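You operate a simulated robot arm through the tools that you are given. There is no shell and no other tool.

You run a simulated two-armed robot. Do the job below in one go: nothing can be reset, and whatever is moved stays where it is left.

Task
Plug the heater into socket 2, tilt its head down, set the dial to 1 and switch it on.
Fine: plug in before you switch on.

Only the result counts: the job must be done as asked and must still hold three seconds after the hand-in. Knocking over, shifting, dropping, spilling or breaking anything else fails it.

Robot
Two 7-joint arms with two-finger parallel grippers on one trunk that stands fixed in place. Base frame: the origin is at the foot of the trunk, x ahead of it, y to its left, z up. Lengths are in mm, angles in rad, forces in N, time in s.
The left shoulder is at [30, 119, 1145], the right one opposite. With the tool pointing down near the work surface each hand reaches from about 240 to 680 mm from the base axis, measured 20 degrees to its own side. Payload 3.43 kg a hand.
The tool frame of a hand sits at the grasp point between the pads (the TCP): z along the fingers, y along the line on which they close. The tips reach 30 mm beyond it. Largest opening 94 mm; finger width 28, thickness 10; the body of the gripper, 50 by 96 mm, starts 55 mm behind the TCP.
Orientation is that of the tool frame in the base frame, as [roll, pitch, yaw] about the fixed x, y, z axes, in that order (R = Rz(yaw) Ry(pitch) Rx(roll)). With the fingers straight down and closing along the base's y, the tool's x points along the base's -x, its y along +y and its z along -z.

Tools
- The arms move only by the tool move_arm. It takes "left_deltas", "right_deltas" or both (then of equal length, played together; a hand with none holds still); each is a list of rows, each a list of 6 numbers: the shift along the tool's x, y, z in units of 100 mm (1.0 is 100 mm), then the turn, a rotation vector about the tool's x, y, z in units of 180 degrees (1.0 is 180 degrees). In form: [[tx, ty, tz, rx, ry, rz], ...]. A call has 1 to 20 rows; each row is the pose to reach, as a shift and turn from the pose commanded when the call began, along the tool's axes at that moment. "left_jaw" and "right_jaw" are, for a hand that has rows, the opening, from 0 (shut) to 1 (fully open), set as the call begins (left out, the last holds). A call with a number of a shift or a turn outside -1 to 1 is refused whole. Each row takes 0.2 s and may step no farther than 50 mm and 0.15 rad from the row before; otherwise, or with a gripper value out of range, the whole call is refused. A pose out of reach is approached as far as the arm can. The call stops where the force on the tool passes 40 N (or 10 N more than at its start, if that is more) or the arm is blocked; 0.2 s more then pass. The fingers move at their own pace (about 72 mm/s each) and stop on an object; they squeeze with about 23 N. The grip force told is the motor's: it shows also when the fingers shut on nothing. Time passes only in rows, and 0.2 s behind the last, so rows that repeat a pose let the fingers close. It gives the time, the measured TCP pose, the force on the tool (base axes), the opening and the grip force at its end, in the units of the frame above (readings bear some noise), with the torque about the TCP (base axes, N m) and any sound that the robot's microphone picked up.
- Cameras (640 x 400 px; columns grow to the right, rows downward): "scene" is now at [47.5, -12.5, 1857.3]; the picture's right is [-0.15, -0.99, 0.00], its down [-0.71, 0.11, -0.70] and it looks along [0.69, -0.11, -0.72] (base axes); focal length 299 px, centre (320, 200). "left" rides on the left gripper at [76, -14, -103] in its tool frame; the picture's right is [0.18, 0.98, 0.00], its down [-0.75, 0.14, -0.64] and it looks along [-0.63, 0.12, 0.77] (tool axes); focal length 243 px, centre (320, 200). "right" rides on the right gripper at [76, 14, -103] in its tool frame; the picture's right is [-0.18, 0.98, 0.00], its down [-0.75, -0.14, -0.64] and it looks along [-0.63, -0.12, 0.77] (tool axes); focal length 243 px, centre (320, 200).
- grab_frame(camera): a new picture of that camera. No time passes.
- raise_lower(by): moves the trunk up (or, below 0, down) by that many mm; the arms and the scene camera ride with it, the base frame stays. It gives what a move gives, with no picture.
- head_to(pan, tilt): turns the head with the scene camera to pan (to the left, within 2.496 rad either way) and tilt (down, from -0.506 to 1.204), counted from straight ahead of the robot. It gives what a move gives.
- measure_at(camera, pixels): for up to 12 pixels [column, row] of the newest picture of that camera ("zoom" is the newest enlarged one), the place [x, y, z] in the base frame of the surface seen there, good to about 2 mm. No time passes.
- zoom(camera, box): a new picture of the part [left, top, right, bottom] of that camera's present view, enlarged. No time passes.
- finish_job(): hands the job in; it is judged then, once.

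Unless the task says otherwise, let go and move clear before handing in.

The tools are called after "Emit:" as name(argument=value, ...) on one line, values as JSON. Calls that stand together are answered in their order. move_arm: Moves the arms, as the interface text tells. Its arguments: {"type":"object","properties":{"left_deltas":{"type":"array"},"left_jaw":{"type":"number"},"right_deltas":{"type":"array"},"right_jaw":{"type":"number"}},"required":[]} The other tools are called the same way: raise_lower (by) moves the trunk up or down; head_to (pan, tilt) turns the head that bears the scene camera; grab_frame (camera) takes a picture; measure_at (camera, pixels) gives the place of the surface under pixels of a picture; zoom (camera, box) takes an enlarged picture of a part of a camera's view; finish_job () hands the job in.

At the start:

```text
time: 0.0
left_eef_pos: [342.2, 121.1, 1545.1]
left_ee_rot: [3.141, 0.004, 3.14]
left_ft_force: [-0.9, -0.4, -0.2]
left_ft_torque: [0.0, -0.02, 0.02]
left_gripper_width: 94.1
left_gripper_force: 0.1
right_eef_pos: [413.5, -113.6, 1542.0]
right_ee_rot: [-3.141, 0.003, -3.141]
right_ft_force: [-0.5, -0.4, -0.7]
right_ft_torque: [0.0, -0.03, 0.03]
right_gripper_width: 94.4
right_gripper_force: 0.1
trunk travel left (down, up): [-410.0, 0.0]
head pan, tilt (commanded): [-0.155, 0.803]
```

scene: 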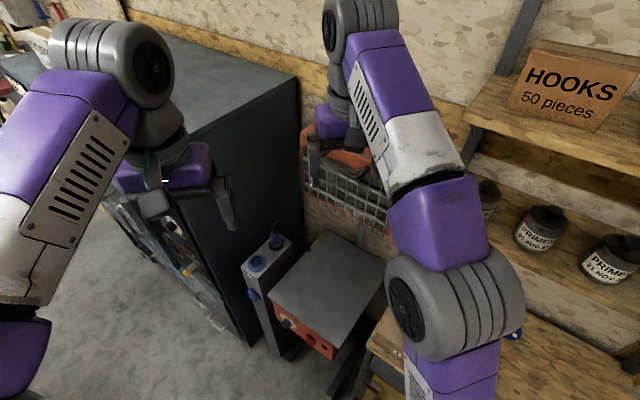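
right: 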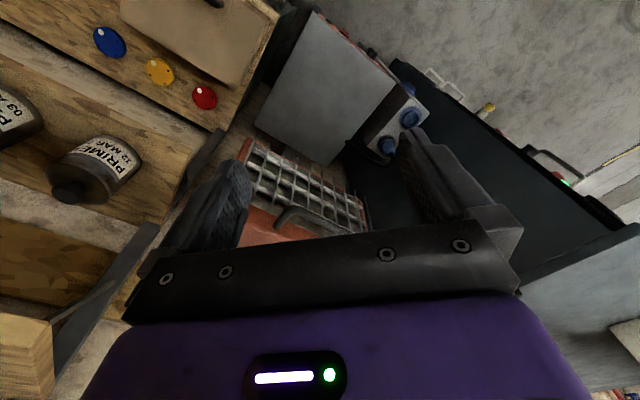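
left: 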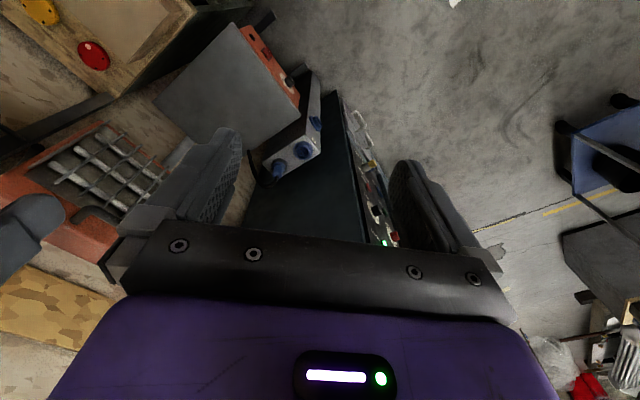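

The scene view shows a heater-like orange unit with a grille around (350,180), a stand with an orange front panel near (310,330), and a grey box with blue parts near (265,260). I'll enlarge these areas before moving anything.

Emit:
zoom(camera="scene", box=[220, 200, 420, 400])

Emit:
zoom(camera="right", box=[180, 0, 480, 260])

Emit:
zoom(camera="left", box=[0, 0, 420, 260])

```text
2.00 times, centred on (320, 300) of scene
```

zoom: 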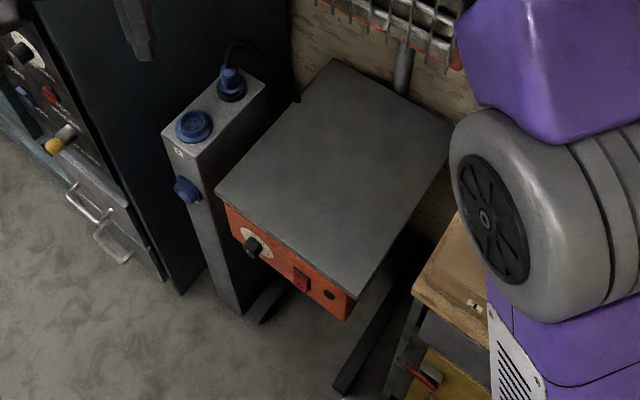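

```text
1.54 times, centred on (330, 130) of right
```

zoom: 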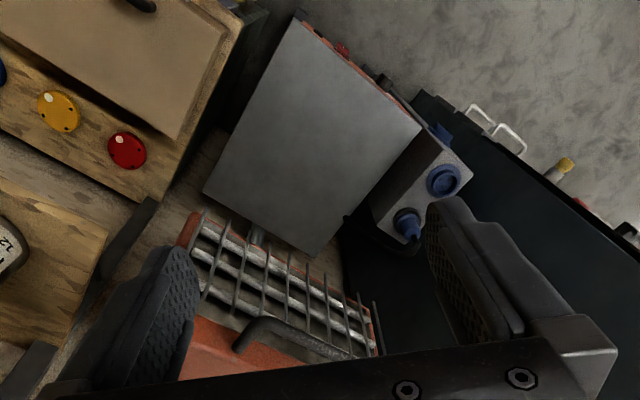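

```text
1.52 times, centred on (210, 130) of left
```

zoom: 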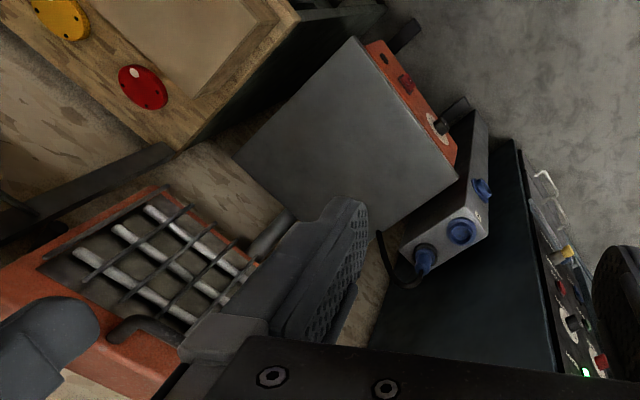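

The enlargement shows a power post with a capped blue socket on top, a blue plug with a cord in a second one, and a third blue part on its front. I'll measure the main points and read the labels next.

Emit:
zoom(camera="scene", box=[230, 220, 310, 300])

Emit:
measure_at(camera="scene", pixels=[[257, 262], [277, 240], [251, 293], [288, 323], [314, 342], [325, 348], [275, 302], [330, 235], [384, 262], [340, 345], [242, 265], [270, 228]])

Emit:
zoom(camera="scene", box=[270, 290, 350, 370])

Emit:
zoom(camera="scene", box=[280, 90, 420, 230])

```text
5.00 times, centred on (270, 260) of scene
```

zoom: 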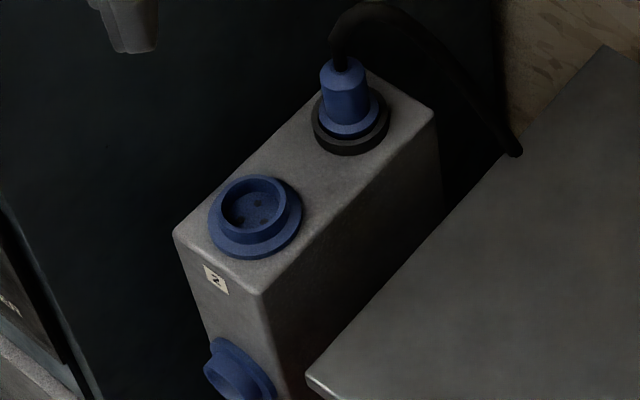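

```text
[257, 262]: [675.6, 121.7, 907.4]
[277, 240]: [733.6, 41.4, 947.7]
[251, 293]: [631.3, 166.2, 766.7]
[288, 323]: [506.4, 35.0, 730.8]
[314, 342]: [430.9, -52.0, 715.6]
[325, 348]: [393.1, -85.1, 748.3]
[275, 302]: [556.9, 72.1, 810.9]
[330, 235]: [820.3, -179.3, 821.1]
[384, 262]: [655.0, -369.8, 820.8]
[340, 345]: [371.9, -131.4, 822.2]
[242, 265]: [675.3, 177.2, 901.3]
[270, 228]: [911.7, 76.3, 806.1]
```

```text
5.00 times, centred on (310, 330) of scene
```

zoom: 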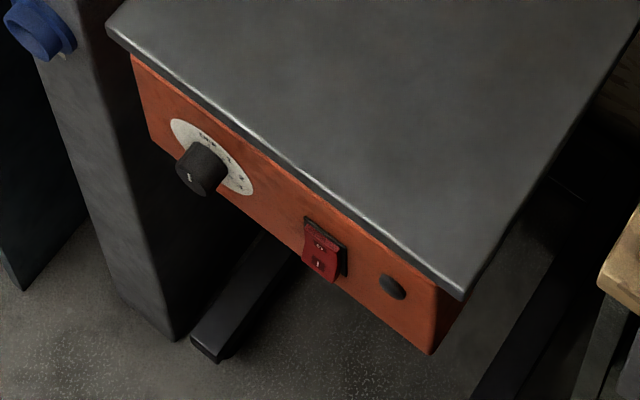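

```text
2.86 times, centred on (350, 160) of scene
```

zoom: 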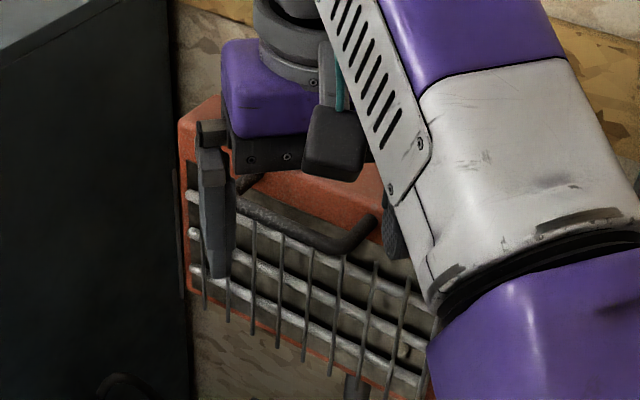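

The label "2" sits on the post's front edge at zoom (216,280), between the top front socket and the socket on the front face. I need a closer look to tell which one it names. First I'll measure the heater head and post geometry.

Emit:
measure_at(camera="scene", pixels=[[330, 165], [310, 160], [380, 215], [345, 172], [362, 172], [306, 200], [320, 205], [360, 240], [336, 145], [370, 165], [200, 110], [290, 85]])

Emit:
measure_at(camera="left", pixels=[[304, 150], [279, 170], [317, 124], [314, 141], [290, 80], [268, 55], [90, 190], [100, 215], [60, 240], [130, 130], [165, 170], [70, 150]])

Emit:
zoom(camera="left", box=[240, 60, 360, 200])

Emit:
zoom(camera="left", box=[0, 110, 200, 260])

```text
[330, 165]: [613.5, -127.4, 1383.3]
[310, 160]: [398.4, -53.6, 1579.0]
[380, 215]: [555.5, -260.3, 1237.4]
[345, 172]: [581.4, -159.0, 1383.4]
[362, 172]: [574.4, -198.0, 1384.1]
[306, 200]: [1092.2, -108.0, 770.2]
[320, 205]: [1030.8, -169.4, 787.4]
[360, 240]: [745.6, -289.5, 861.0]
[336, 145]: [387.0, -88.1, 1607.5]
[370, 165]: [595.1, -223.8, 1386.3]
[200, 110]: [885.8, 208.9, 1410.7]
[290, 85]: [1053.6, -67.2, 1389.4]
```

```text
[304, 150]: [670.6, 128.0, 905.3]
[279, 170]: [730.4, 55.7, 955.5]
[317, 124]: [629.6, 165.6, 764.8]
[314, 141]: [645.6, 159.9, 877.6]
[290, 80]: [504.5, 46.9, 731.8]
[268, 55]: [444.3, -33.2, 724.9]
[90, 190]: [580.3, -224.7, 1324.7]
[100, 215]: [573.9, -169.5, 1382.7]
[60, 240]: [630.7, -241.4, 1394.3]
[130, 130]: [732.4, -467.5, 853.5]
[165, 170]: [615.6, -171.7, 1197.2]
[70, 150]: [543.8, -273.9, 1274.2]
```

```text
2.86 times, centred on (300, 130) of left
```

zoom: 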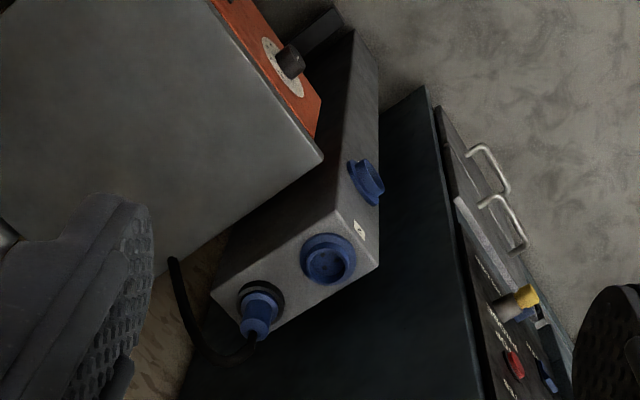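

```text
2.67 times, centred on (100, 185) of left
```

zoom: 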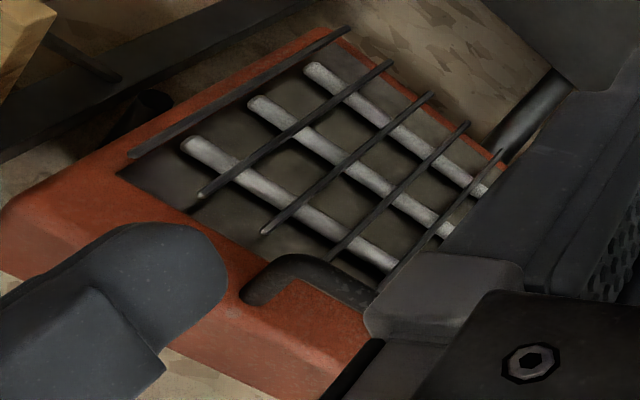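

The heater's panel faces roughly (-0.72, 0.69) and the post is yawed about the same. Before moving the arms or trunk I'll turn the head to look for obstacles around and below.

Emit:
head_to(pan=-0.5, tilt=1.1)

Emit:
grab_frame(camera="scene")

Emit:
head_to(pan=0.4, tilt=1.0)

Emit:
grab_frame(camera="scene")

```text
time: 0.8
left_eef_pos: [342.6, 121.1, 1544.5]
left_ee_rot: [3.141, 0.002, 3.141]
left_ft_force: [-1.4, -0.2, -0.1]
left_ft_torque: [0.0, 0.03, -0.01]
left_gripper_width: 93.9
left_gripper_force: 0.0
right_eef_pos: [414.0, -112.7, 1541.9]
right_ee_rot: [3.141, 0.003, 3.14]
right_ft_force: [-0.2, 0.5, 0.9]
right_ft_torque: [-0.04, 0.0, 0.02]
right_gripper_width: 93.6
right_gripper_force: 0.0
trunk travel left (down, up): [-410.0, 0.0]
head pan, tilt (commanded): [-0.499, 1.1]
```

```text
taken
```

scene: 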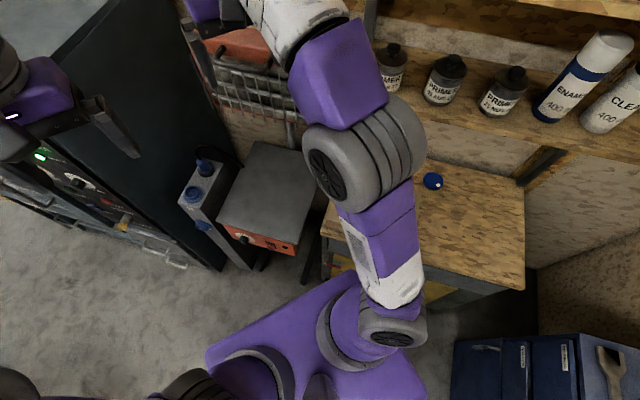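

```text
time: 2.0
left_eef_pos: [342.3, 120.5, 1545.4]
left_ee_rot: [3.142, 0.002, -3.141]
left_ft_force: [-0.3, -0.3, 0.3]
left_ft_torque: [0.02, -0.01, 0.02]
left_gripper_width: 93.9
left_gripper_force: 0.1
right_eef_pos: [414.5, -114.4, 1544.3]
right_ee_rot: [-3.141, 0.001, -3.141]
right_ft_force: [-0.4, -0.4, 0.0]
right_ft_torque: [0.02, 0.02, -0.01]
right_gripper_width: 94.1
right_gripper_force: 0.0
trunk travel left (down, up): [-410.0, 0.0]
head pan, tilt (commanded): [0.4, 1.0]
```

```text
taken
```

scene: 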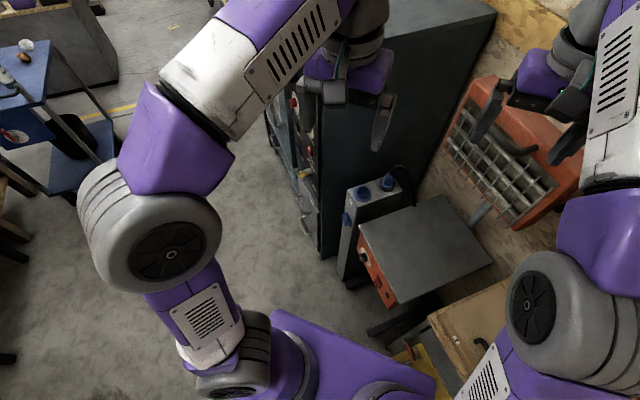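

Both elbows hang out sideways and the right one is above the wooden bench. I'll measure the bench, the right elbow and the cabinet on the left so I know how far the trunk can go down.

Emit:
measure_at(camera="scene", pixels=[[470, 330], [440, 325], [560, 300], [200, 250], [165, 255], [410, 350], [320, 250], [330, 90], [300, 200], [485, 20], [385, 330], [350, 285]])

Emit:
zoom(camera="scene", box=[320, 160, 420, 240])

Emit:
zoom(camera="scene", box=[430, 60, 600, 240])

Emit:
zoom(camera="scene", box=[340, 220, 420, 310])

```text
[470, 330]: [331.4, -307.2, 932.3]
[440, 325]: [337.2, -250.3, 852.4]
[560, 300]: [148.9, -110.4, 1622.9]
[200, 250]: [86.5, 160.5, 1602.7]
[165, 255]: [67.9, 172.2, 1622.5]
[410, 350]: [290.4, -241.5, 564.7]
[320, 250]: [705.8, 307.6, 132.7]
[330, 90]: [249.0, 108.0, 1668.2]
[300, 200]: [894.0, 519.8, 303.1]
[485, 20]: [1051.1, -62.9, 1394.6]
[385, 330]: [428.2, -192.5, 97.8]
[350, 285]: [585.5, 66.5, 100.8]
```

```text
5.00 times, centred on (370, 200) of scene
```

zoom: 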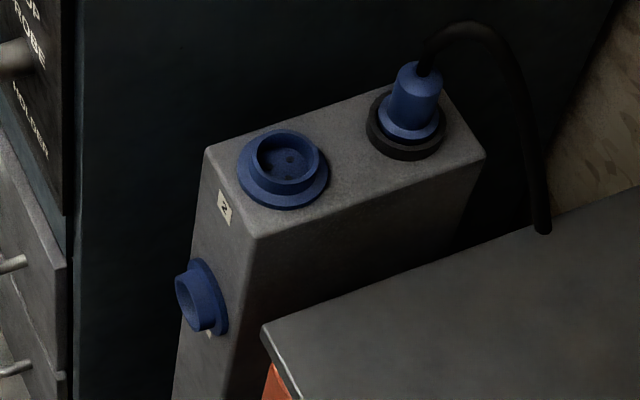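

```text
2.22 times, centred on (515, 150) of scene
```

zoom: 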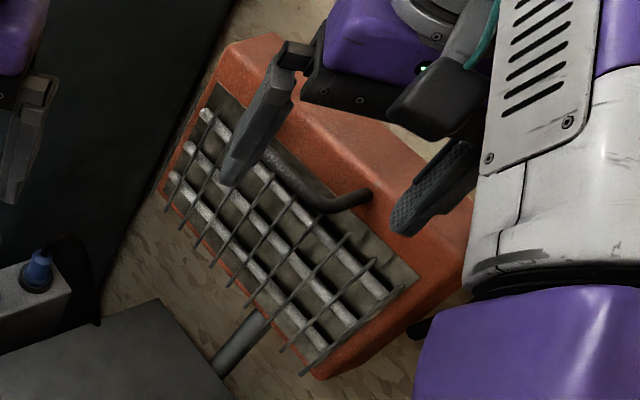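

```text
4.44 times, centred on (380, 265) of scene
```

zoom: 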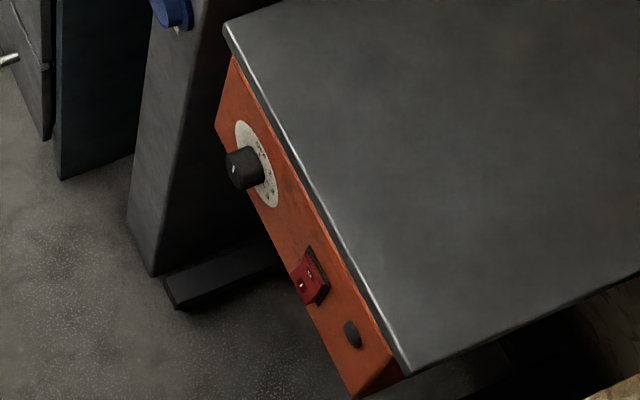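

The front-face socket has its own tag just below it (zoom (208,335)), so "2" probably names the top socket above that tag. I'll move the right hand back clear of the heater head and turn the left hand to get a close look at the head and handle.

Emit:
move_arm(right_deltas=[[0.25, -0.12, 0, 0, 0, 0], [0.5, -0.25, 0, 0, 0, 0], [0.75, -0.38, 0, 0, 0, 0], [1.0, -0.5, 0, 0, 0, 0], [1.0, -0.5, 0, 0, 0, 0], [1.0, -0.5, 0, 0, 0, 0]], left_deltas=[[0, 0, 0, 0, 0, 0.0416], [0, 0, 0, 0, 0, 0.0833], [0, 0, 0, 0, 0, 0.125], [0, 0, 0, 0, 0, 0.1666], [0, 0, 0, 0, 0, 0.208], [0, 0, 0, 0, 0, 0.25]])

Emit:
grab_frame(camera="left")

Emit:
head_to(pan=-0.2, tilt=0.75)

Emit:
grab_frame(camera="scene")

```text
time: 3.4
left_eef_pos: [341.6, 120.6, 1545.1]
left_ee_rot: [3.141, 0.002, 2.356]
left_ft_force: [0.6, -0.7, -0.3]
left_ft_torque: [0.02, -0.04, 0.04]
left_gripper_width: 93.9
left_gripper_force: 0.1
right_eef_pos: [313.1, -163.4, 1544.0]
right_ee_rot: [-3.141, 0.003, 3.14]
right_ft_force: [0.3, -0.6, 1.0]
right_ft_torque: [0.02, -0.01, 0.01]
right_gripper_width: 94.3
right_gripper_force: 0.0
trunk travel left (down, up): [-410.0, 0.0]
head pan, tilt (commanded): [0.4, 1.0]
```

```text
taken
```

left: 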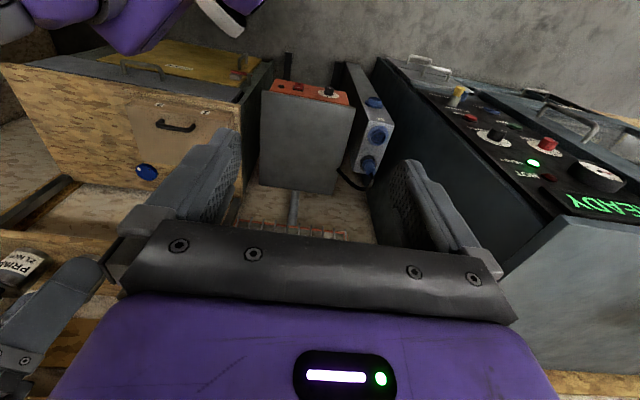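

```text
time: 4.4
left_eef_pos: [342.8, 121.8, 1543.9]
left_ee_rot: [3.141, 0.002, 2.359]
left_ft_force: [0.5, -0.3, 0.6]
left_ft_torque: [0.01, 0.02, 0.0]
left_gripper_width: 94.1
left_gripper_force: 0.0
right_eef_pos: [313.0, -163.2, 1542.6]
right_ee_rot: [-3.141, 0.003, 3.141]
right_ft_force: [-0.5, -0.3, 0.2]
right_ft_torque: [0.01, -0.02, -0.02]
right_gripper_width: 94.0
right_gripper_force: 0.1
trunk travel left (down, up): [-410.0, 0.0]
head pan, tilt (commanded): [-0.201, 0.75]
```

```text
taken
```

scene: 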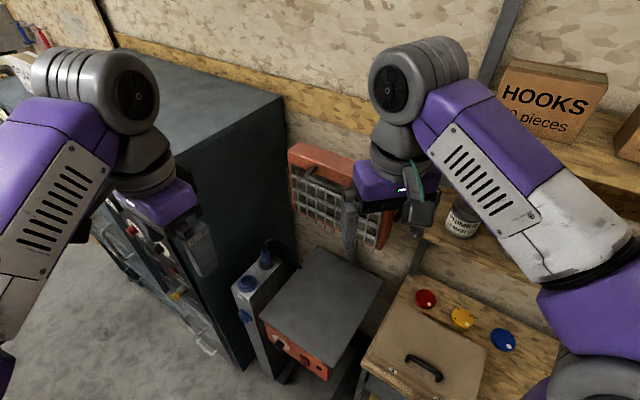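

The hand cameras turn out to see upside down (image down is forward and up), so the gripper body hides the heater head at the bottom of the left view. I'll zoom in on the head in the scene view and measure its face and handle.

Emit:
zoom(camera="scene", box=[270, 120, 430, 270])

Emit:
measure_at(camera="scene", pixels=[[293, 150], [300, 158], [340, 165], [330, 180], [310, 190], [296, 210], [385, 235], [345, 212], [320, 195], [365, 210], [350, 190], [312, 175]])

```text
2.67 times, centred on (350, 195) of scene
```

zoom: 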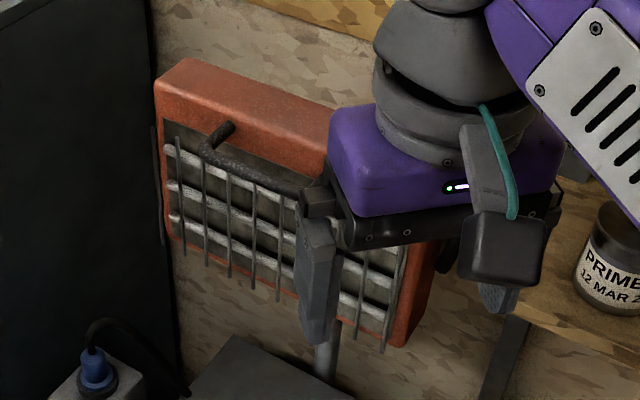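

```text
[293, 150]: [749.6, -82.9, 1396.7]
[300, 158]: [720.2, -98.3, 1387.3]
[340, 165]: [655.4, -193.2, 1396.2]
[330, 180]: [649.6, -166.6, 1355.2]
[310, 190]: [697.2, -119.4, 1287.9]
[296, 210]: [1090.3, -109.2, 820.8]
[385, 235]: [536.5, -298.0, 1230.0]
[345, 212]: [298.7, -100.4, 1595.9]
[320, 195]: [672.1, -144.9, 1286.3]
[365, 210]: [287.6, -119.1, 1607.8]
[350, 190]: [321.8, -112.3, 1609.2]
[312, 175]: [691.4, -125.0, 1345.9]
```

The head's face is vertical (n·p ≈ -596 along the normal (-0.74, 0.675)). A U-handle sticks out about 55 mm at z≈1383, centred near (586,-155). I'll check the head's mount and the post through the right camera.

Emit:
grab_frame(camera="right")

Emit:
zoom(camera="right", box=[160, 60, 480, 260])

Emit:
measure_at(camera="scene", pixels=[[352, 255], [353, 248], [427, 215], [460, 230], [318, 169], [325, 175], [345, 250], [290, 145], [378, 240], [337, 210], [310, 165], [323, 169]])

```text
taken
```

right: 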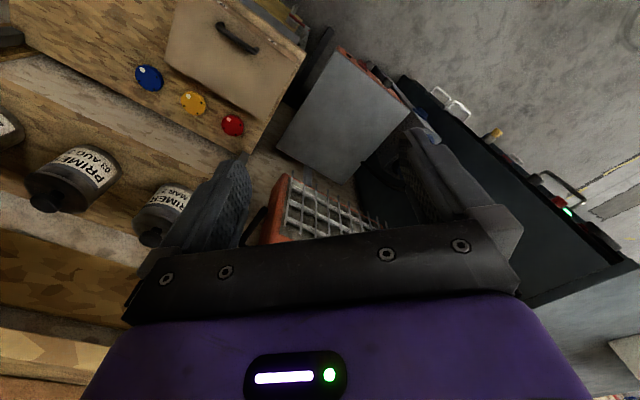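

```text
2.00 times, centred on (320, 160) of right
```

zoom: 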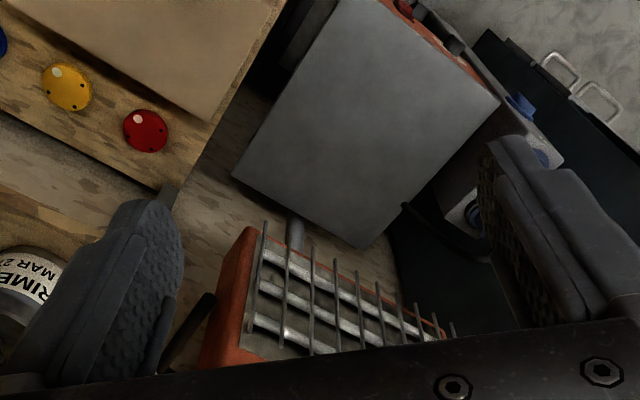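

```text
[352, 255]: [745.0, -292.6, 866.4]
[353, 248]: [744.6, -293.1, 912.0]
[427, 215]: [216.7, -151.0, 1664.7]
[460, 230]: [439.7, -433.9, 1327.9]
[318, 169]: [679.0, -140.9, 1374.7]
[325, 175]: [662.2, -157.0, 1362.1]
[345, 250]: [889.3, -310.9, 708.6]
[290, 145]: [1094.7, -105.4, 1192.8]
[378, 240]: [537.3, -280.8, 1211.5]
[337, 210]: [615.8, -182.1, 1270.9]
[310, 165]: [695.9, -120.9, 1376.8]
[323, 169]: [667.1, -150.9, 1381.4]
```

The post stands at (745,-293), about 150 mm behind the face, so pushing the handle down should tilt the head down. I'll measure the handle bar exactly.

Emit:
zoom(camera="scene", box=[290, 140, 370, 200])

Emit:
measure_at(camera="scene", pixels=[[312, 178], [318, 181], [324, 184], [330, 187], [335, 189], [340, 190], [309, 177], [314, 170]])

```text
6.67 times, centred on (330, 170) of scene
```

zoom: 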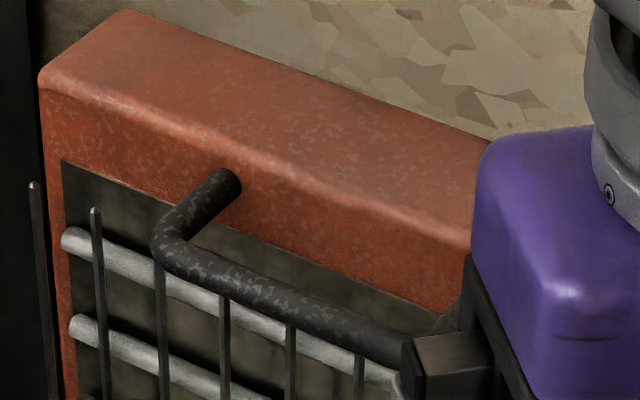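

```text
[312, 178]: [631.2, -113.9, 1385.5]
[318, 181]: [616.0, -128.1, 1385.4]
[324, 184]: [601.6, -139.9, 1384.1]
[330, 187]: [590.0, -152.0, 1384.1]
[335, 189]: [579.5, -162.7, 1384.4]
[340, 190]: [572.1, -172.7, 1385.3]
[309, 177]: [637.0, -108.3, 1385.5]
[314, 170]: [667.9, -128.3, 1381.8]
```

The handle bar runs from (637,-108) to about (558,-183) at z≈1384, with its centre near (597,-145). The heater normal is (-0.707, 0.707). I'll bring the right hand over the bar, closed and pointing down, and turn it 45°.

Emit:
move_arm(right_deltas=[[-0.17, 0.0, 0, 0, 0, 0.0417], [-0.34, 0.0, 0, 0, 0, 0.0833], [-0.5, 0.0, 0, 0, 0, 0.125], [-0.67, 0.0, 0, 0, 0, 0.1667], [-0.84, 0.0, 0, 0, 0, 0.2083], [-1.0, 0.0, 0, 0, 0, 0.25], [-1.0, 0.0, 0, 0, 0, 0.25]], right_jaw=0)

```text
time: 6.0
left_eef_pos: [342.1, 120.7, 1544.3]
left_ee_rot: [3.141, 0.001, 2.356]
left_ft_force: [0.4, 0.3, 0.8]
left_ft_torque: [0.01, -0.02, 0.04]
left_gripper_width: 94.1
left_gripper_force: 0.0
right_eef_pos: [413.8, -164.0, 1543.5]
right_ee_rot: [3.138, 0.001, 2.355]
right_ft_force: [-0.1, -0.2, -0.3]
right_ft_torque: [0.03, -0.02, 0.02]
right_gripper_width: 0.3
right_gripper_force: 22.5
trunk travel left (down, up): [-410.0, 0.0]
head pan, tilt (commanded): [-0.201, 0.75]
```

The right hand is turned and shut at (414,-164,1543). I'll move it over the bar in two bounded steps.

Emit:
move_arm(right_deltas=[[-0.2, 0.24, 0.05, 0, 0, 0], [-0.4, 0.48, 0.1, 0, 0, 0], [-0.6, 0.72, 0.15, 0, 0, 0], [-0.8, 0.9, 0.2, 0, 0, 0], [-0.8, 0.9, 0.2, 0, 0, 0]])

Emit:
move_arm(right_deltas=[[-0.18, 0.26, 0.13, 0, 0, 0], [-0.36, 0.53, 0.25, 0, 0, 0], [-0.36, 0.53, 0.45, 0, 0, 0], [-0.36, 0.53, 0.6, 0, 0, 0], [-0.36, 0.53, 0.6, 0, 0, 0]])

Emit:
grab_frame(camera="scene")

Emit:
grab_frame(camera="right")

```text
time: 7.2
left_eef_pos: [341.6, 121.2, 1544.7]
left_ee_rot: [3.139, 0.002, 2.355]
left_ft_force: [0.0, -0.5, -0.2]
left_ft_torque: [0.02, 0.0, -0.01]
left_gripper_width: 94.1
left_gripper_force: 0.1
right_eef_pos: [477.9, -152.0, 1509.2]
right_ee_rot: [3.137, 0.003, 2.355]
right_ft_force: [-0.8, 0.0, 0.1]
right_ft_torque: [0.0, -0.01, 0.0]
right_gripper_width: 0.0
right_gripper_force: 22.9
right hand out of reach, approached as far as the arm can: row 1, 2, 3, 4, 5
trunk travel left (down, up): [-410.0, 0.0]
head pan, tilt (commanded): [-0.201, 0.75]
```

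```text
time: 8.4
left_eef_pos: [343.1, 121.4, 1545.0]
left_ee_rot: [3.141, 0.001, 2.357]
left_ft_force: [0.3, 0.5, 0.2]
left_ft_torque: [-0.01, 0.02, -0.03]
left_gripper_width: 94.0
left_gripper_force: 0.1
right_eef_pos: [538.1, -139.7, 1446.3]
right_ee_rot: [3.14, 0.003, 2.356]
right_ft_force: [-0.2, -0.6, -0.3]
right_ft_torque: [-0.01, 0.03, -0.01]
right_gripper_width: 0.2
right_gripper_force: 23.1
right hand out of reach, approached as far as the arm can: row 1, 2, 3
trunk travel left (down, up): [-410.0, 0.0]
head pan, tilt (commanded): [-0.201, 0.75]
```

```text
taken
```

scene: 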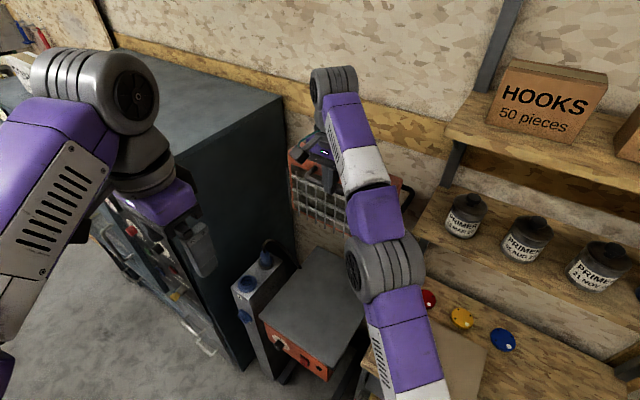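

```text
taken
```

right: 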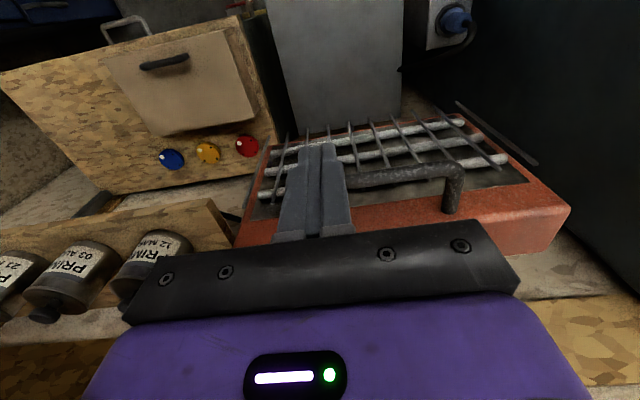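

The reach runs out because the wrist sits too high with the tool pointing down. I'll pitch the right hand so its fingers point forward, which brings the wrist back, then lay the closed fingers across the bar and press down.

Emit:
move_arm(right_deltas=[[0.2, 0, 0, 0, 0, -0.037], [0.4, 0, 0, 0, 0, -0.074], [0.5, 0, 0, 0, 0, -0.111], [0.5, 0, 0, 0, 0, -0.111]])

Emit:
move_arm(right_deltas=[[0, 0, 0, 0, -0.042, 0], [0, 0, 0, 0, -0.084, 0], [0, 0, 0, 0, -0.126, 0], [0, 0, 0, 0, -0.168, 0], [0, 0, 0, 0, -0.21, 0], [0, 0, 0, 0, -0.252, 0], [0, 0, 0, 0, -0.294, 0], [0, 0, 0, 0, -0.336, 0], [0, 0, 0, 0, -0.378, 0], [0, 0, 0, 0, -0.42, 0], [0, 0, 0, 0, -0.42, 0]])

Emit:
grab_frame(camera="scene")

```text
time: 9.4
left_eef_pos: [342.3, 121.1, 1544.4]
left_ee_rot: [3.14, 0.001, 2.355]
left_ft_force: [-0.7, -0.5, -0.8]
left_ft_torque: [0.01, -0.02, 0.0]
left_gripper_width: 93.8
left_gripper_force: 0.1
right_eef_pos: [503.5, -103.6, 1446.7]
right_ee_rot: [3.141, 0.003, 2.706]
right_ft_force: [0.8, -0.2, 0.2]
right_ft_torque: [0.0, 0.03, 0.02]
right_gripper_width: 0.2
right_gripper_force: 23.1
trunk travel left (down, up): [-410.0, 0.0]
head pan, tilt (commanded): [-0.201, 0.75]
```

```text
time: 11.8
left_eef_pos: [342.0, 121.3, 1544.5]
left_ee_rot: [3.141, 0.002, 2.355]
left_ft_force: [0.1, -0.2, -0.4]
left_ft_torque: [0.02, -0.01, 0.01]
left_gripper_width: 94.2
left_gripper_force: 0.1
right_eef_pos: [503.8, -105.2, 1444.6]
right_ee_rot: [3.134, 1.322, 2.697]
right_ft_force: [1.4, 0.5, -0.5]
right_ft_torque: [0.0, -0.03, -0.01]
right_gripper_width: 0.0
right_gripper_force: 23.1
trunk travel left (down, up): [-410.0, 0.0]
head pan, tilt (commanded): [-0.201, 0.75]
```

```text
taken
```

scene: 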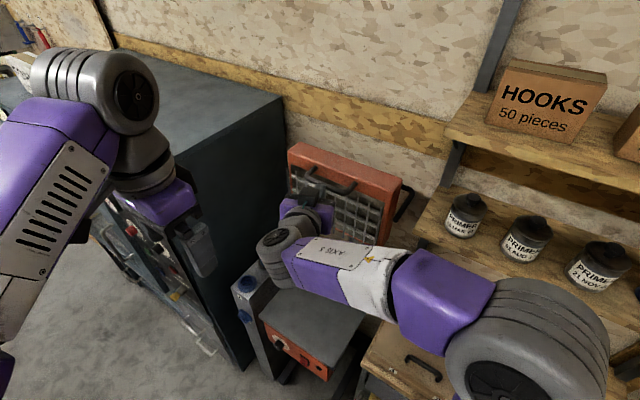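

The right hand now points forward at (504,-105,1445), 14° below level, and the head is unobstructed. A dark bar shows beside the head at (403,203), so I'll zoom in before pressing.

Emit:
zoom(camera="scene", box=[270, 130, 430, 250])

Emit:
measure_at(camera="scene", pixels=[[405, 195], [398, 215], [395, 178], [388, 240], [350, 187], [352, 180], [300, 225], [330, 150], [402, 178], [340, 192]])

Emit:
grab_frame(camera="right")

```text
3.33 times, centred on (350, 190) of scene
```

zoom: 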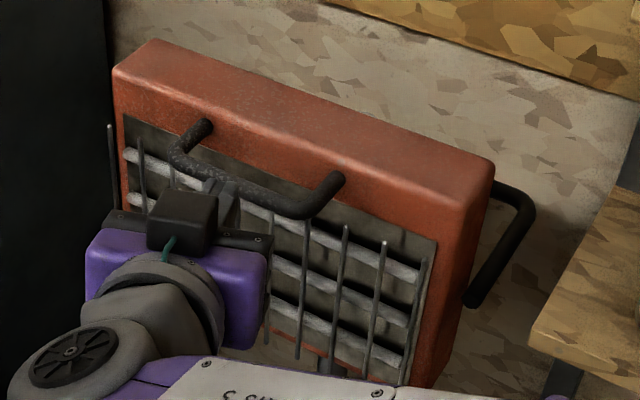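

```text
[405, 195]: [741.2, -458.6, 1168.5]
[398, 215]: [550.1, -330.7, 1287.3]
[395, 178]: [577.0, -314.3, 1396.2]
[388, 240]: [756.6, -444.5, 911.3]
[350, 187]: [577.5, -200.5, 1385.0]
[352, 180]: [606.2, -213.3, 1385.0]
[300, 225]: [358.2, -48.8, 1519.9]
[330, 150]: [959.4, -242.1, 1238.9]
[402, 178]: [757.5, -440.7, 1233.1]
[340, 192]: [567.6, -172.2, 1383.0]
```

```text
taken
```

right: 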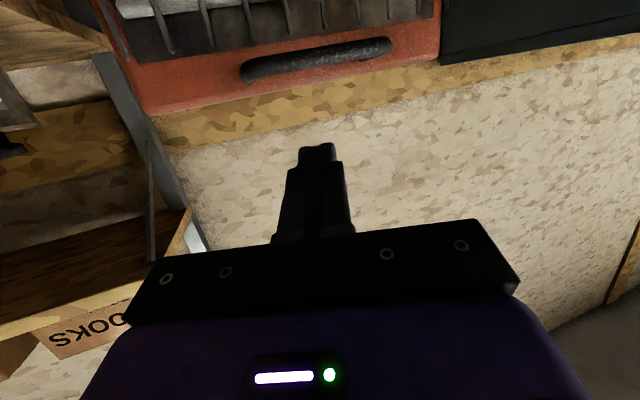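

A second handle sits on the head's right side at zoom (500,240). I'll measure it to understand it before choosing where to push.

Emit:
zoom(camera="scene", box=[370, 160, 430, 240])

Emit:
measure_at(camera="scene", pixels=[[394, 177], [398, 178], [401, 180], [403, 184], [403, 188], [401, 193], [398, 200], [395, 207], [392, 214], [388, 220]])

```text
5.00 times, centred on (400, 200) of scene
```

zoom: 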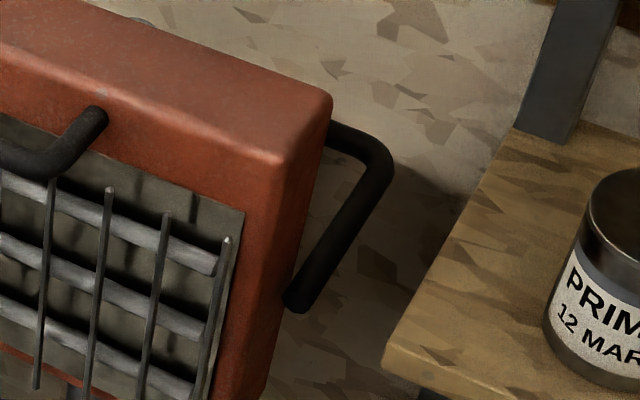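

```text
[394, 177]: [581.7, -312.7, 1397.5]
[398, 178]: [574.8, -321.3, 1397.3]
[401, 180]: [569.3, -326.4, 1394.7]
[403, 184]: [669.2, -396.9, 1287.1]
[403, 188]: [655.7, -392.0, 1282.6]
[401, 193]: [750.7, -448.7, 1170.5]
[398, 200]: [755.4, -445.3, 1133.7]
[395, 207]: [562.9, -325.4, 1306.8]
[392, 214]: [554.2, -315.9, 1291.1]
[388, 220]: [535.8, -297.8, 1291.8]
```

Emit:
measure_at(camera="zoom", pixels=[[340, 135], [360, 143], [380, 160], [380, 180], [360, 210], [340, 240], [320, 270], [300, 295], [265, 165], [325, 100], [145, 22]])

```text
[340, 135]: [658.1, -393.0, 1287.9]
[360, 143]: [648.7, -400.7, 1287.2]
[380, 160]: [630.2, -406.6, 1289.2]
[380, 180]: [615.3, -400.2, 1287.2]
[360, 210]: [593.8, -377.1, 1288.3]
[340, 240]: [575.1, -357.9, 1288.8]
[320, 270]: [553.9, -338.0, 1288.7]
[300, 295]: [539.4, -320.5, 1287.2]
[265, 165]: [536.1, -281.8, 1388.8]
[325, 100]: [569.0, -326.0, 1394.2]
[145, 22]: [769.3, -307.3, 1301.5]
```

The dark part is the yoke, and it sets the tilt axis at about z=1288, roughly 82 mm behind and 96 mm below the handle bar. Tilting down therefore moves the bar forward and down on a 126 mm arc. I'll place the closed fingers above the bar centre.

Emit:
move_arm(right_deltas=[[-0.02, 0.01, 0.3, 0, 0, 0], [-0.05, 0.02, 0.6, 0, 0, 0], [-0.09, 0.035, 0.85, 0, 0, 0], [-0.09, 0.035, 0.965, 0, 0, 0], [-0.09, 0.035, 0.965, 0, 0, 0]])

Emit:
zoom(camera="scene", box=[270, 130, 430, 250])

Emit:
grab_frame(camera="right")

```text
time: 13.0
left_eef_pos: [342.1, 121.5, 1544.4]
left_ee_rot: [3.138, 0.001, 2.356]
left_ft_force: [-0.1, -0.1, -0.3]
left_ft_torque: [0.02, 0.01, 0.01]
left_gripper_width: 94.0
left_gripper_force: 0.0
right_eef_pos: [592.2, -140.7, 1430.5]
right_ee_rot: [3.135, 1.323, 2.699]
right_ft_force: [-0.7, 0.4, 0.1]
right_ft_torque: [0.02, 0.0, -0.02]
right_gripper_width: 0.0
right_gripper_force: 23.3
trunk travel left (down, up): [-410.0, 0.0]
head pan, tilt (commanded): [-0.201, 0.75]
```

```text
3.33 times, centred on (350, 190) of scene
```

zoom: 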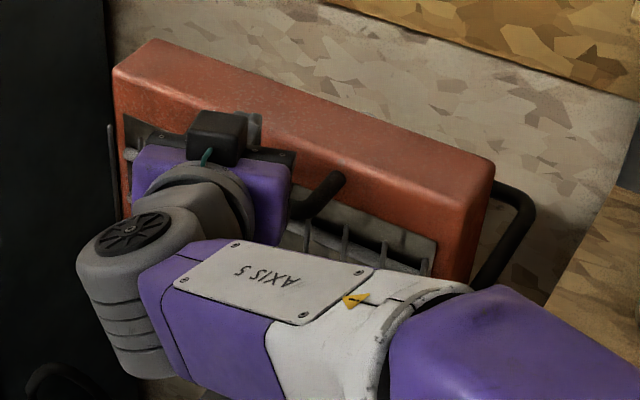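

```text
taken
```

right: 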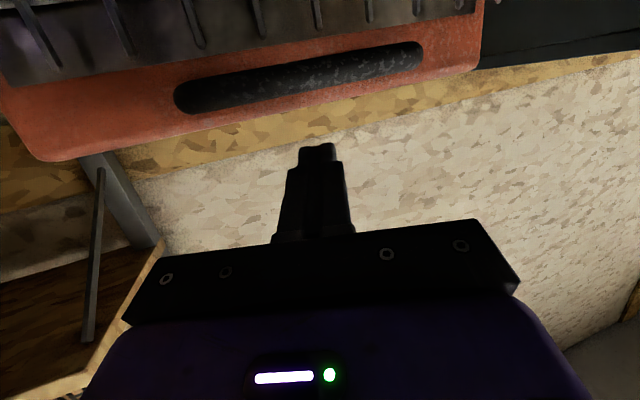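

The fingertips line up with the bar centre in the right view (bar at (300,78), tips at (317,150)). I'll press down about 28 mm to contact, then follow the first 10° of the arc and watch the force.

Emit:
move_arm(right_deltas=[[0.1, 0, 0.025, 0, 0, 0], [0.2, 0, 0.05, 0, 0, 0], [0.271, 0, 0.069, 0, 0, 0], [0.33, 0.01, 0.06, 0, 0, 0], [0.39, 0.02, 0.04, 0, 0, 0], [0.447, 0.03, 0.026, 0, 0, 0]])

Emit:
zoom(camera="scene", box=[270, 130, 430, 250])

Emit:
grab_frame(camera="right")

```text
time: 14.4
left_eef_pos: [341.6, 121.4, 1545.9]
left_ee_rot: [3.14, 0.003, 2.357]
left_ft_force: [0.3, 0.9, 0.5]
left_ft_torque: [-0.03, -0.03, 0.02]
left_gripper_width: 93.9
left_gripper_force: 0.1
right_eef_pos: [584.9, -134.6, 1386.5]
right_ee_rot: [3.137, 1.322, 2.701]
right_ft_force: [0.0, 0.4, 6.1]
right_ft_torque: [-0.02, -0.11, 0.01]
right_gripper_width: 0.0
right_gripper_force: 23.6
trunk travel left (down, up): [-410.0, 0.0]
head pan, tilt (commanded): [-0.201, 0.75]
```

```text
3.33 times, centred on (350, 190) of scene
```

zoom: 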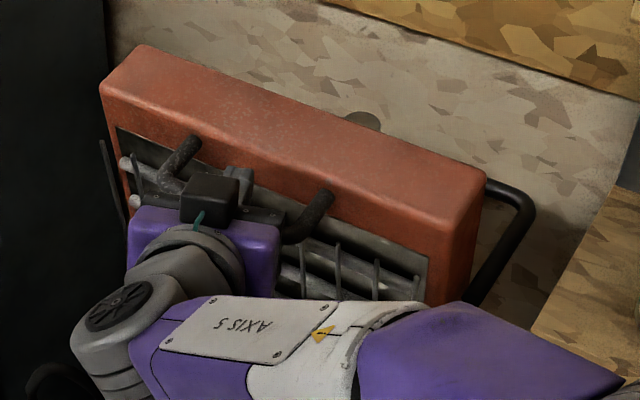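

```text
taken
```

right: 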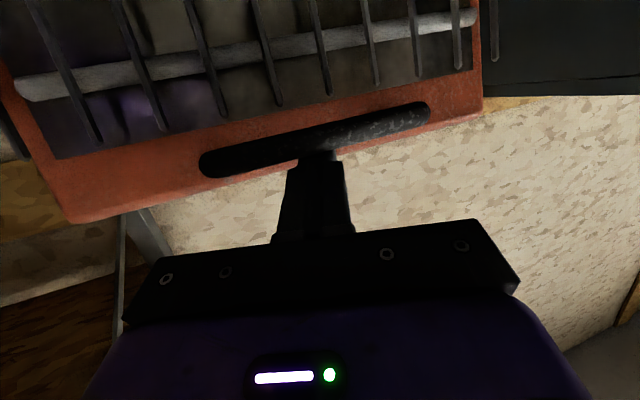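

The head is tilting under only 6 N. I'll keep following the arc down to about 40° or until it meets a stop.

Emit:
move_arm(right_deltas=[[0.096, 0.013, -0.014, 0, 0, 0], [0.193, 0.027, -0.029, 0, 0, 0], [0.297, 0.037, -0.032, 0, 0, 0], [0.398, 0.043, -0.025, 0, 0, 0]])

Emit:
zoom(camera="scene", box=[270, 130, 430, 250])

Emit:
grab_frame(camera="right")

```text
time: 15.4
left_eef_pos: [342.4, 123.6, 1544.1]
left_ee_rot: [3.141, 0.003, 2.355]
left_ft_force: [-0.5, 0.2, 1.4]
left_ft_torque: [-0.02, 0.01, -0.01]
left_gripper_width: 94.0
left_gripper_force: 0.1
right_eef_pos: [576.0, -126.3, 1348.8]
right_ee_rot: [3.139, 1.321, 2.702]
right_ft_force: [-3.3, 2.3, 6.0]
right_ft_torque: [0.05, 0.09, 0.0]
right_gripper_width: 0.2
right_gripper_force: 22.8
trunk travel left (down, up): [-410.0, 0.0]
head pan, tilt (commanded): [-0.201, 0.75]
```

```text
3.33 times, centred on (350, 190) of scene
```

zoom: 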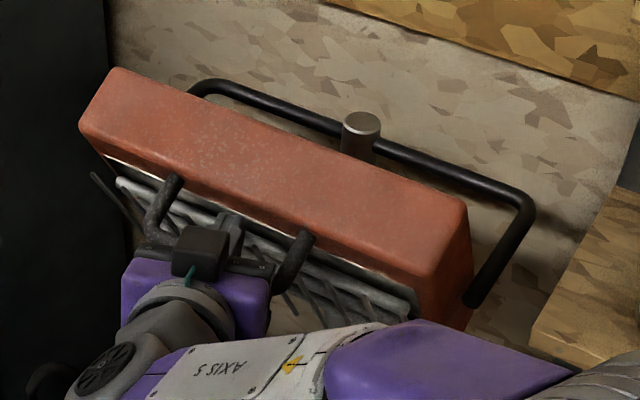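

```text
taken
```

right: 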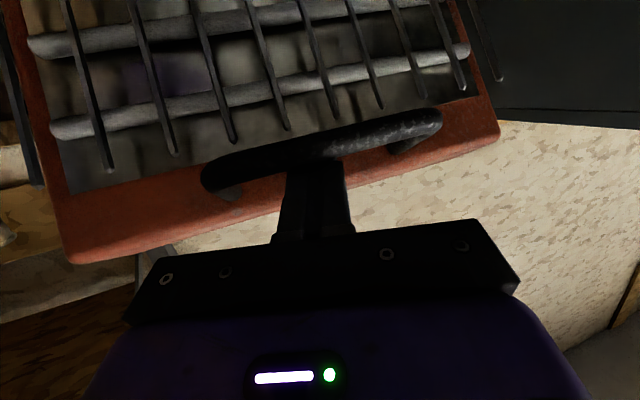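

The head is now tilted about 28° and the yoke is clearly visible, so the hinge estimate holds. I'll continue along the arc until I reach the stop.

Emit:
move_arm(right_deltas=[[0.104, 0.02, -0.02, 0, 0, 0], [0.205, 0.04, -0.03, 0, 0, 0], [0.305, 0.05, -0.02, 0, 0, 0]])

Emit:
zoom(camera="scene", box=[270, 130, 430, 250])

Emit:
grab_frame(camera="right")

```text
time: 16.2
left_eef_pos: [342.4, 121.7, 1545.5]
left_ee_rot: [3.141, 0.002, 2.356]
left_ft_force: [0.8, -0.2, -0.1]
left_ft_torque: [0.03, -0.04, 0.01]
left_gripper_width: 93.9
left_gripper_force: 0.1
right_eef_pos: [569.1, -119.7, 1320.4]
right_ee_rot: [3.137, 1.321, 2.698]
right_ft_force: [-2.7, -0.4, 3.1]
right_ft_torque: [0.0, 0.07, 0.02]
right_gripper_width: 0.0
right_gripper_force: 23.0
trunk travel left (down, up): [-410.0, 0.0]
head pan, tilt (commanded): [-0.201, 0.75]
```

```text
3.33 times, centred on (350, 190) of scene
```

zoom: 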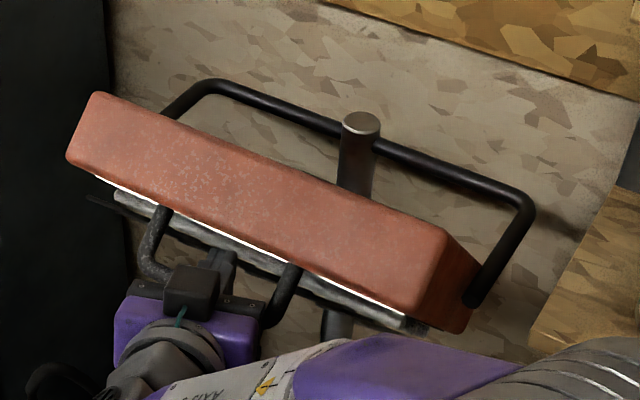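

```text
taken
```

right: 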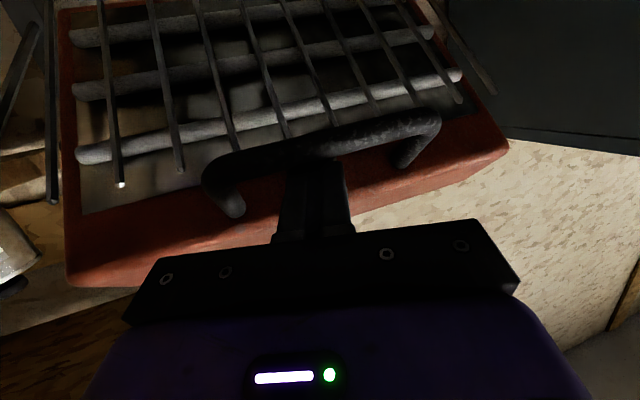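

The head has come well down and the force is only 3 N. I'll measure its top surface to get the actual tilt angle.

Emit:
measure_at(camera="zoom", pixels=[[100, 110], [80, 150], [300, 185], [280, 240], [440, 245], [420, 300], [200, 135], [180, 200]])

```text
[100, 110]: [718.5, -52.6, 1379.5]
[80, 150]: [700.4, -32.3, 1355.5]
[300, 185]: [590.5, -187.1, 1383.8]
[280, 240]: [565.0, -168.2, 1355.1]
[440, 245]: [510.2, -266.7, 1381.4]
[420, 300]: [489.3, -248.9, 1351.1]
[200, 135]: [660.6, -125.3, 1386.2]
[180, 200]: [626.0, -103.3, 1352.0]
```

The top surface slopes about 43°. I'll press further in small steps to find the stop.

Emit:
move_arm(right_deltas=[[0.08, 0.0, 0.02, 0, 0, 0], [0.16, 0.0, 0.04, 0, 0, 0], [0.24, 0.0, 0.06, 0, 0, 0]])

Emit:
zoom(camera="scene", box=[270, 130, 430, 250])

Emit:
grab_frame(camera="right")

```text
time: 17.0
left_eef_pos: [343.1, 121.9, 1544.8]
left_ee_rot: [3.141, 0.002, 2.357]
left_ft_force: [0.1, -0.5, 0.5]
left_ft_torque: [-0.02, 0.01, -0.03]
left_gripper_width: 94.1
left_gripper_force: 0.0
right_eef_pos: [570.6, -117.9, 1295.8]
right_ee_rot: [3.138, 1.324, 2.699]
right_ft_force: [0.1, 0.3, 1.5]
right_ft_torque: [0.01, -0.02, 0.01]
right_gripper_width: 0.1
right_gripper_force: 22.9
trunk travel left (down, up): [-410.0, 0.0]
head pan, tilt (commanded): [-0.201, 0.75]
```

```text
3.33 times, centred on (350, 190) of scene
```

zoom: 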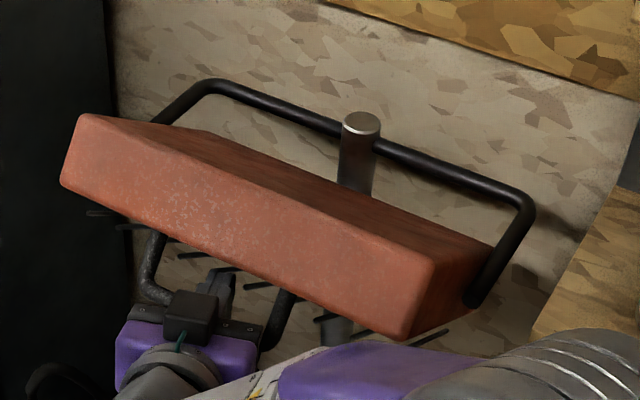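

```text
taken
```

right: 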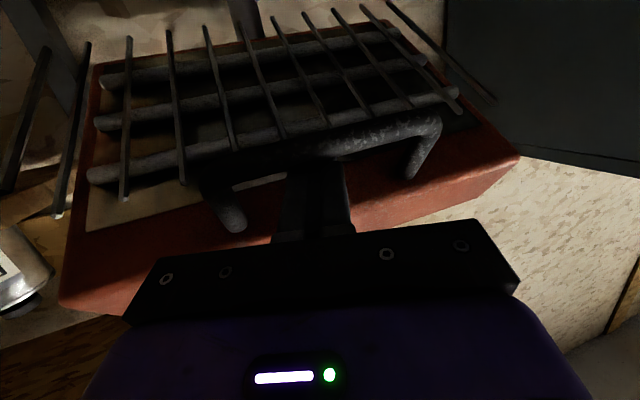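

The head's back is now visible and the force is near zero. I'll measure the tilt again.

Emit:
measure_at(camera="zoom", pixels=[[88, 122], [75, 175], [310, 220], [290, 285], [430, 270], [410, 325], [230, 150], [400, 225], [300, 170], [330, 200]])

```text
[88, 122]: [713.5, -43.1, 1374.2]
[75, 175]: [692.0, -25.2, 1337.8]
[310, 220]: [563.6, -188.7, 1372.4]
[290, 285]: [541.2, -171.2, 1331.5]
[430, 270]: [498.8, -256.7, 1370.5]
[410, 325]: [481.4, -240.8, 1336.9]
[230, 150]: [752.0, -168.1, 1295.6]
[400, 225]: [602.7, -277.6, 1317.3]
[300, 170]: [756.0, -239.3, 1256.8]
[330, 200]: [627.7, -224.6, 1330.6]
```

Tilt is about 55° with no stop felt yet. I'll press one more short stretch and watch the force.

Emit:
move_arm(right_deltas=[[0.05, 0.0, 0.012, 0, 0, 0], [0.1, 0.0, 0.03, 0, 0, 0], [0.15, -0.005, 0.05, 0, 0, 0], [0.2, -0.01, 0.075, 0, 0, 0]])

Emit:
zoom(camera="scene", box=[270, 130, 430, 250])

Emit:
measure_at(camera="zoom", pixels=[[310, 230], [290, 290], [230, 190], [215, 235], [400, 225], [330, 200]])

```text
time: 17.8
left_eef_pos: [341.6, 121.7, 1545.6]
left_ee_rot: [3.14, 0.003, 2.359]
left_ft_force: [-0.4, -0.2, 0.3]
left_ft_torque: [0.02, 0.04, 0.02]
left_gripper_width: 94.3
left_gripper_force: 0.1
right_eef_pos: [572.9, -117.8, 1292.0]
right_ee_rot: [3.079, 1.348, 2.643]
right_ft_force: [-4.8, 1.1, 11.8]
right_ft_torque: [0.1, 0.1, 0.05]
right_gripper_width: 0.0
right_gripper_force: 22.7
trunk travel left (down, up): [-410.0, 0.0]
head pan, tilt (commanded): [-0.201, 0.75]
stopped in row 4 (right hand): the force on the tool passed its limit at 45 N (the readings are from after the stop); the commanded pose is now the measured one
```

```text
3.33 times, centred on (350, 190) of scene
```

zoom: 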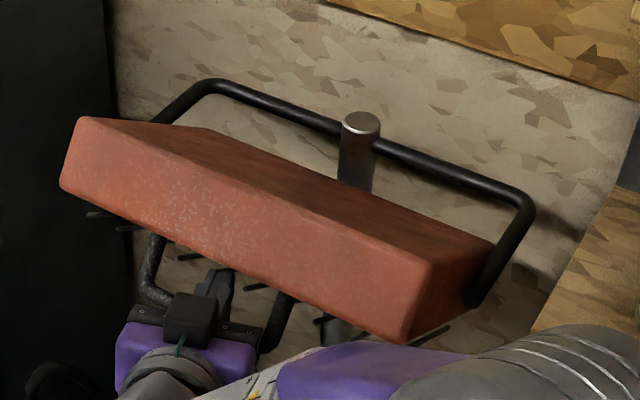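

```text
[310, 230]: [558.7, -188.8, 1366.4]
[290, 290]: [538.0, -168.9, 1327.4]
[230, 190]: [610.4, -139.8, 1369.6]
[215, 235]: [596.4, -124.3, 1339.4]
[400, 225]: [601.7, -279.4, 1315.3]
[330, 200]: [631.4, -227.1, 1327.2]
```

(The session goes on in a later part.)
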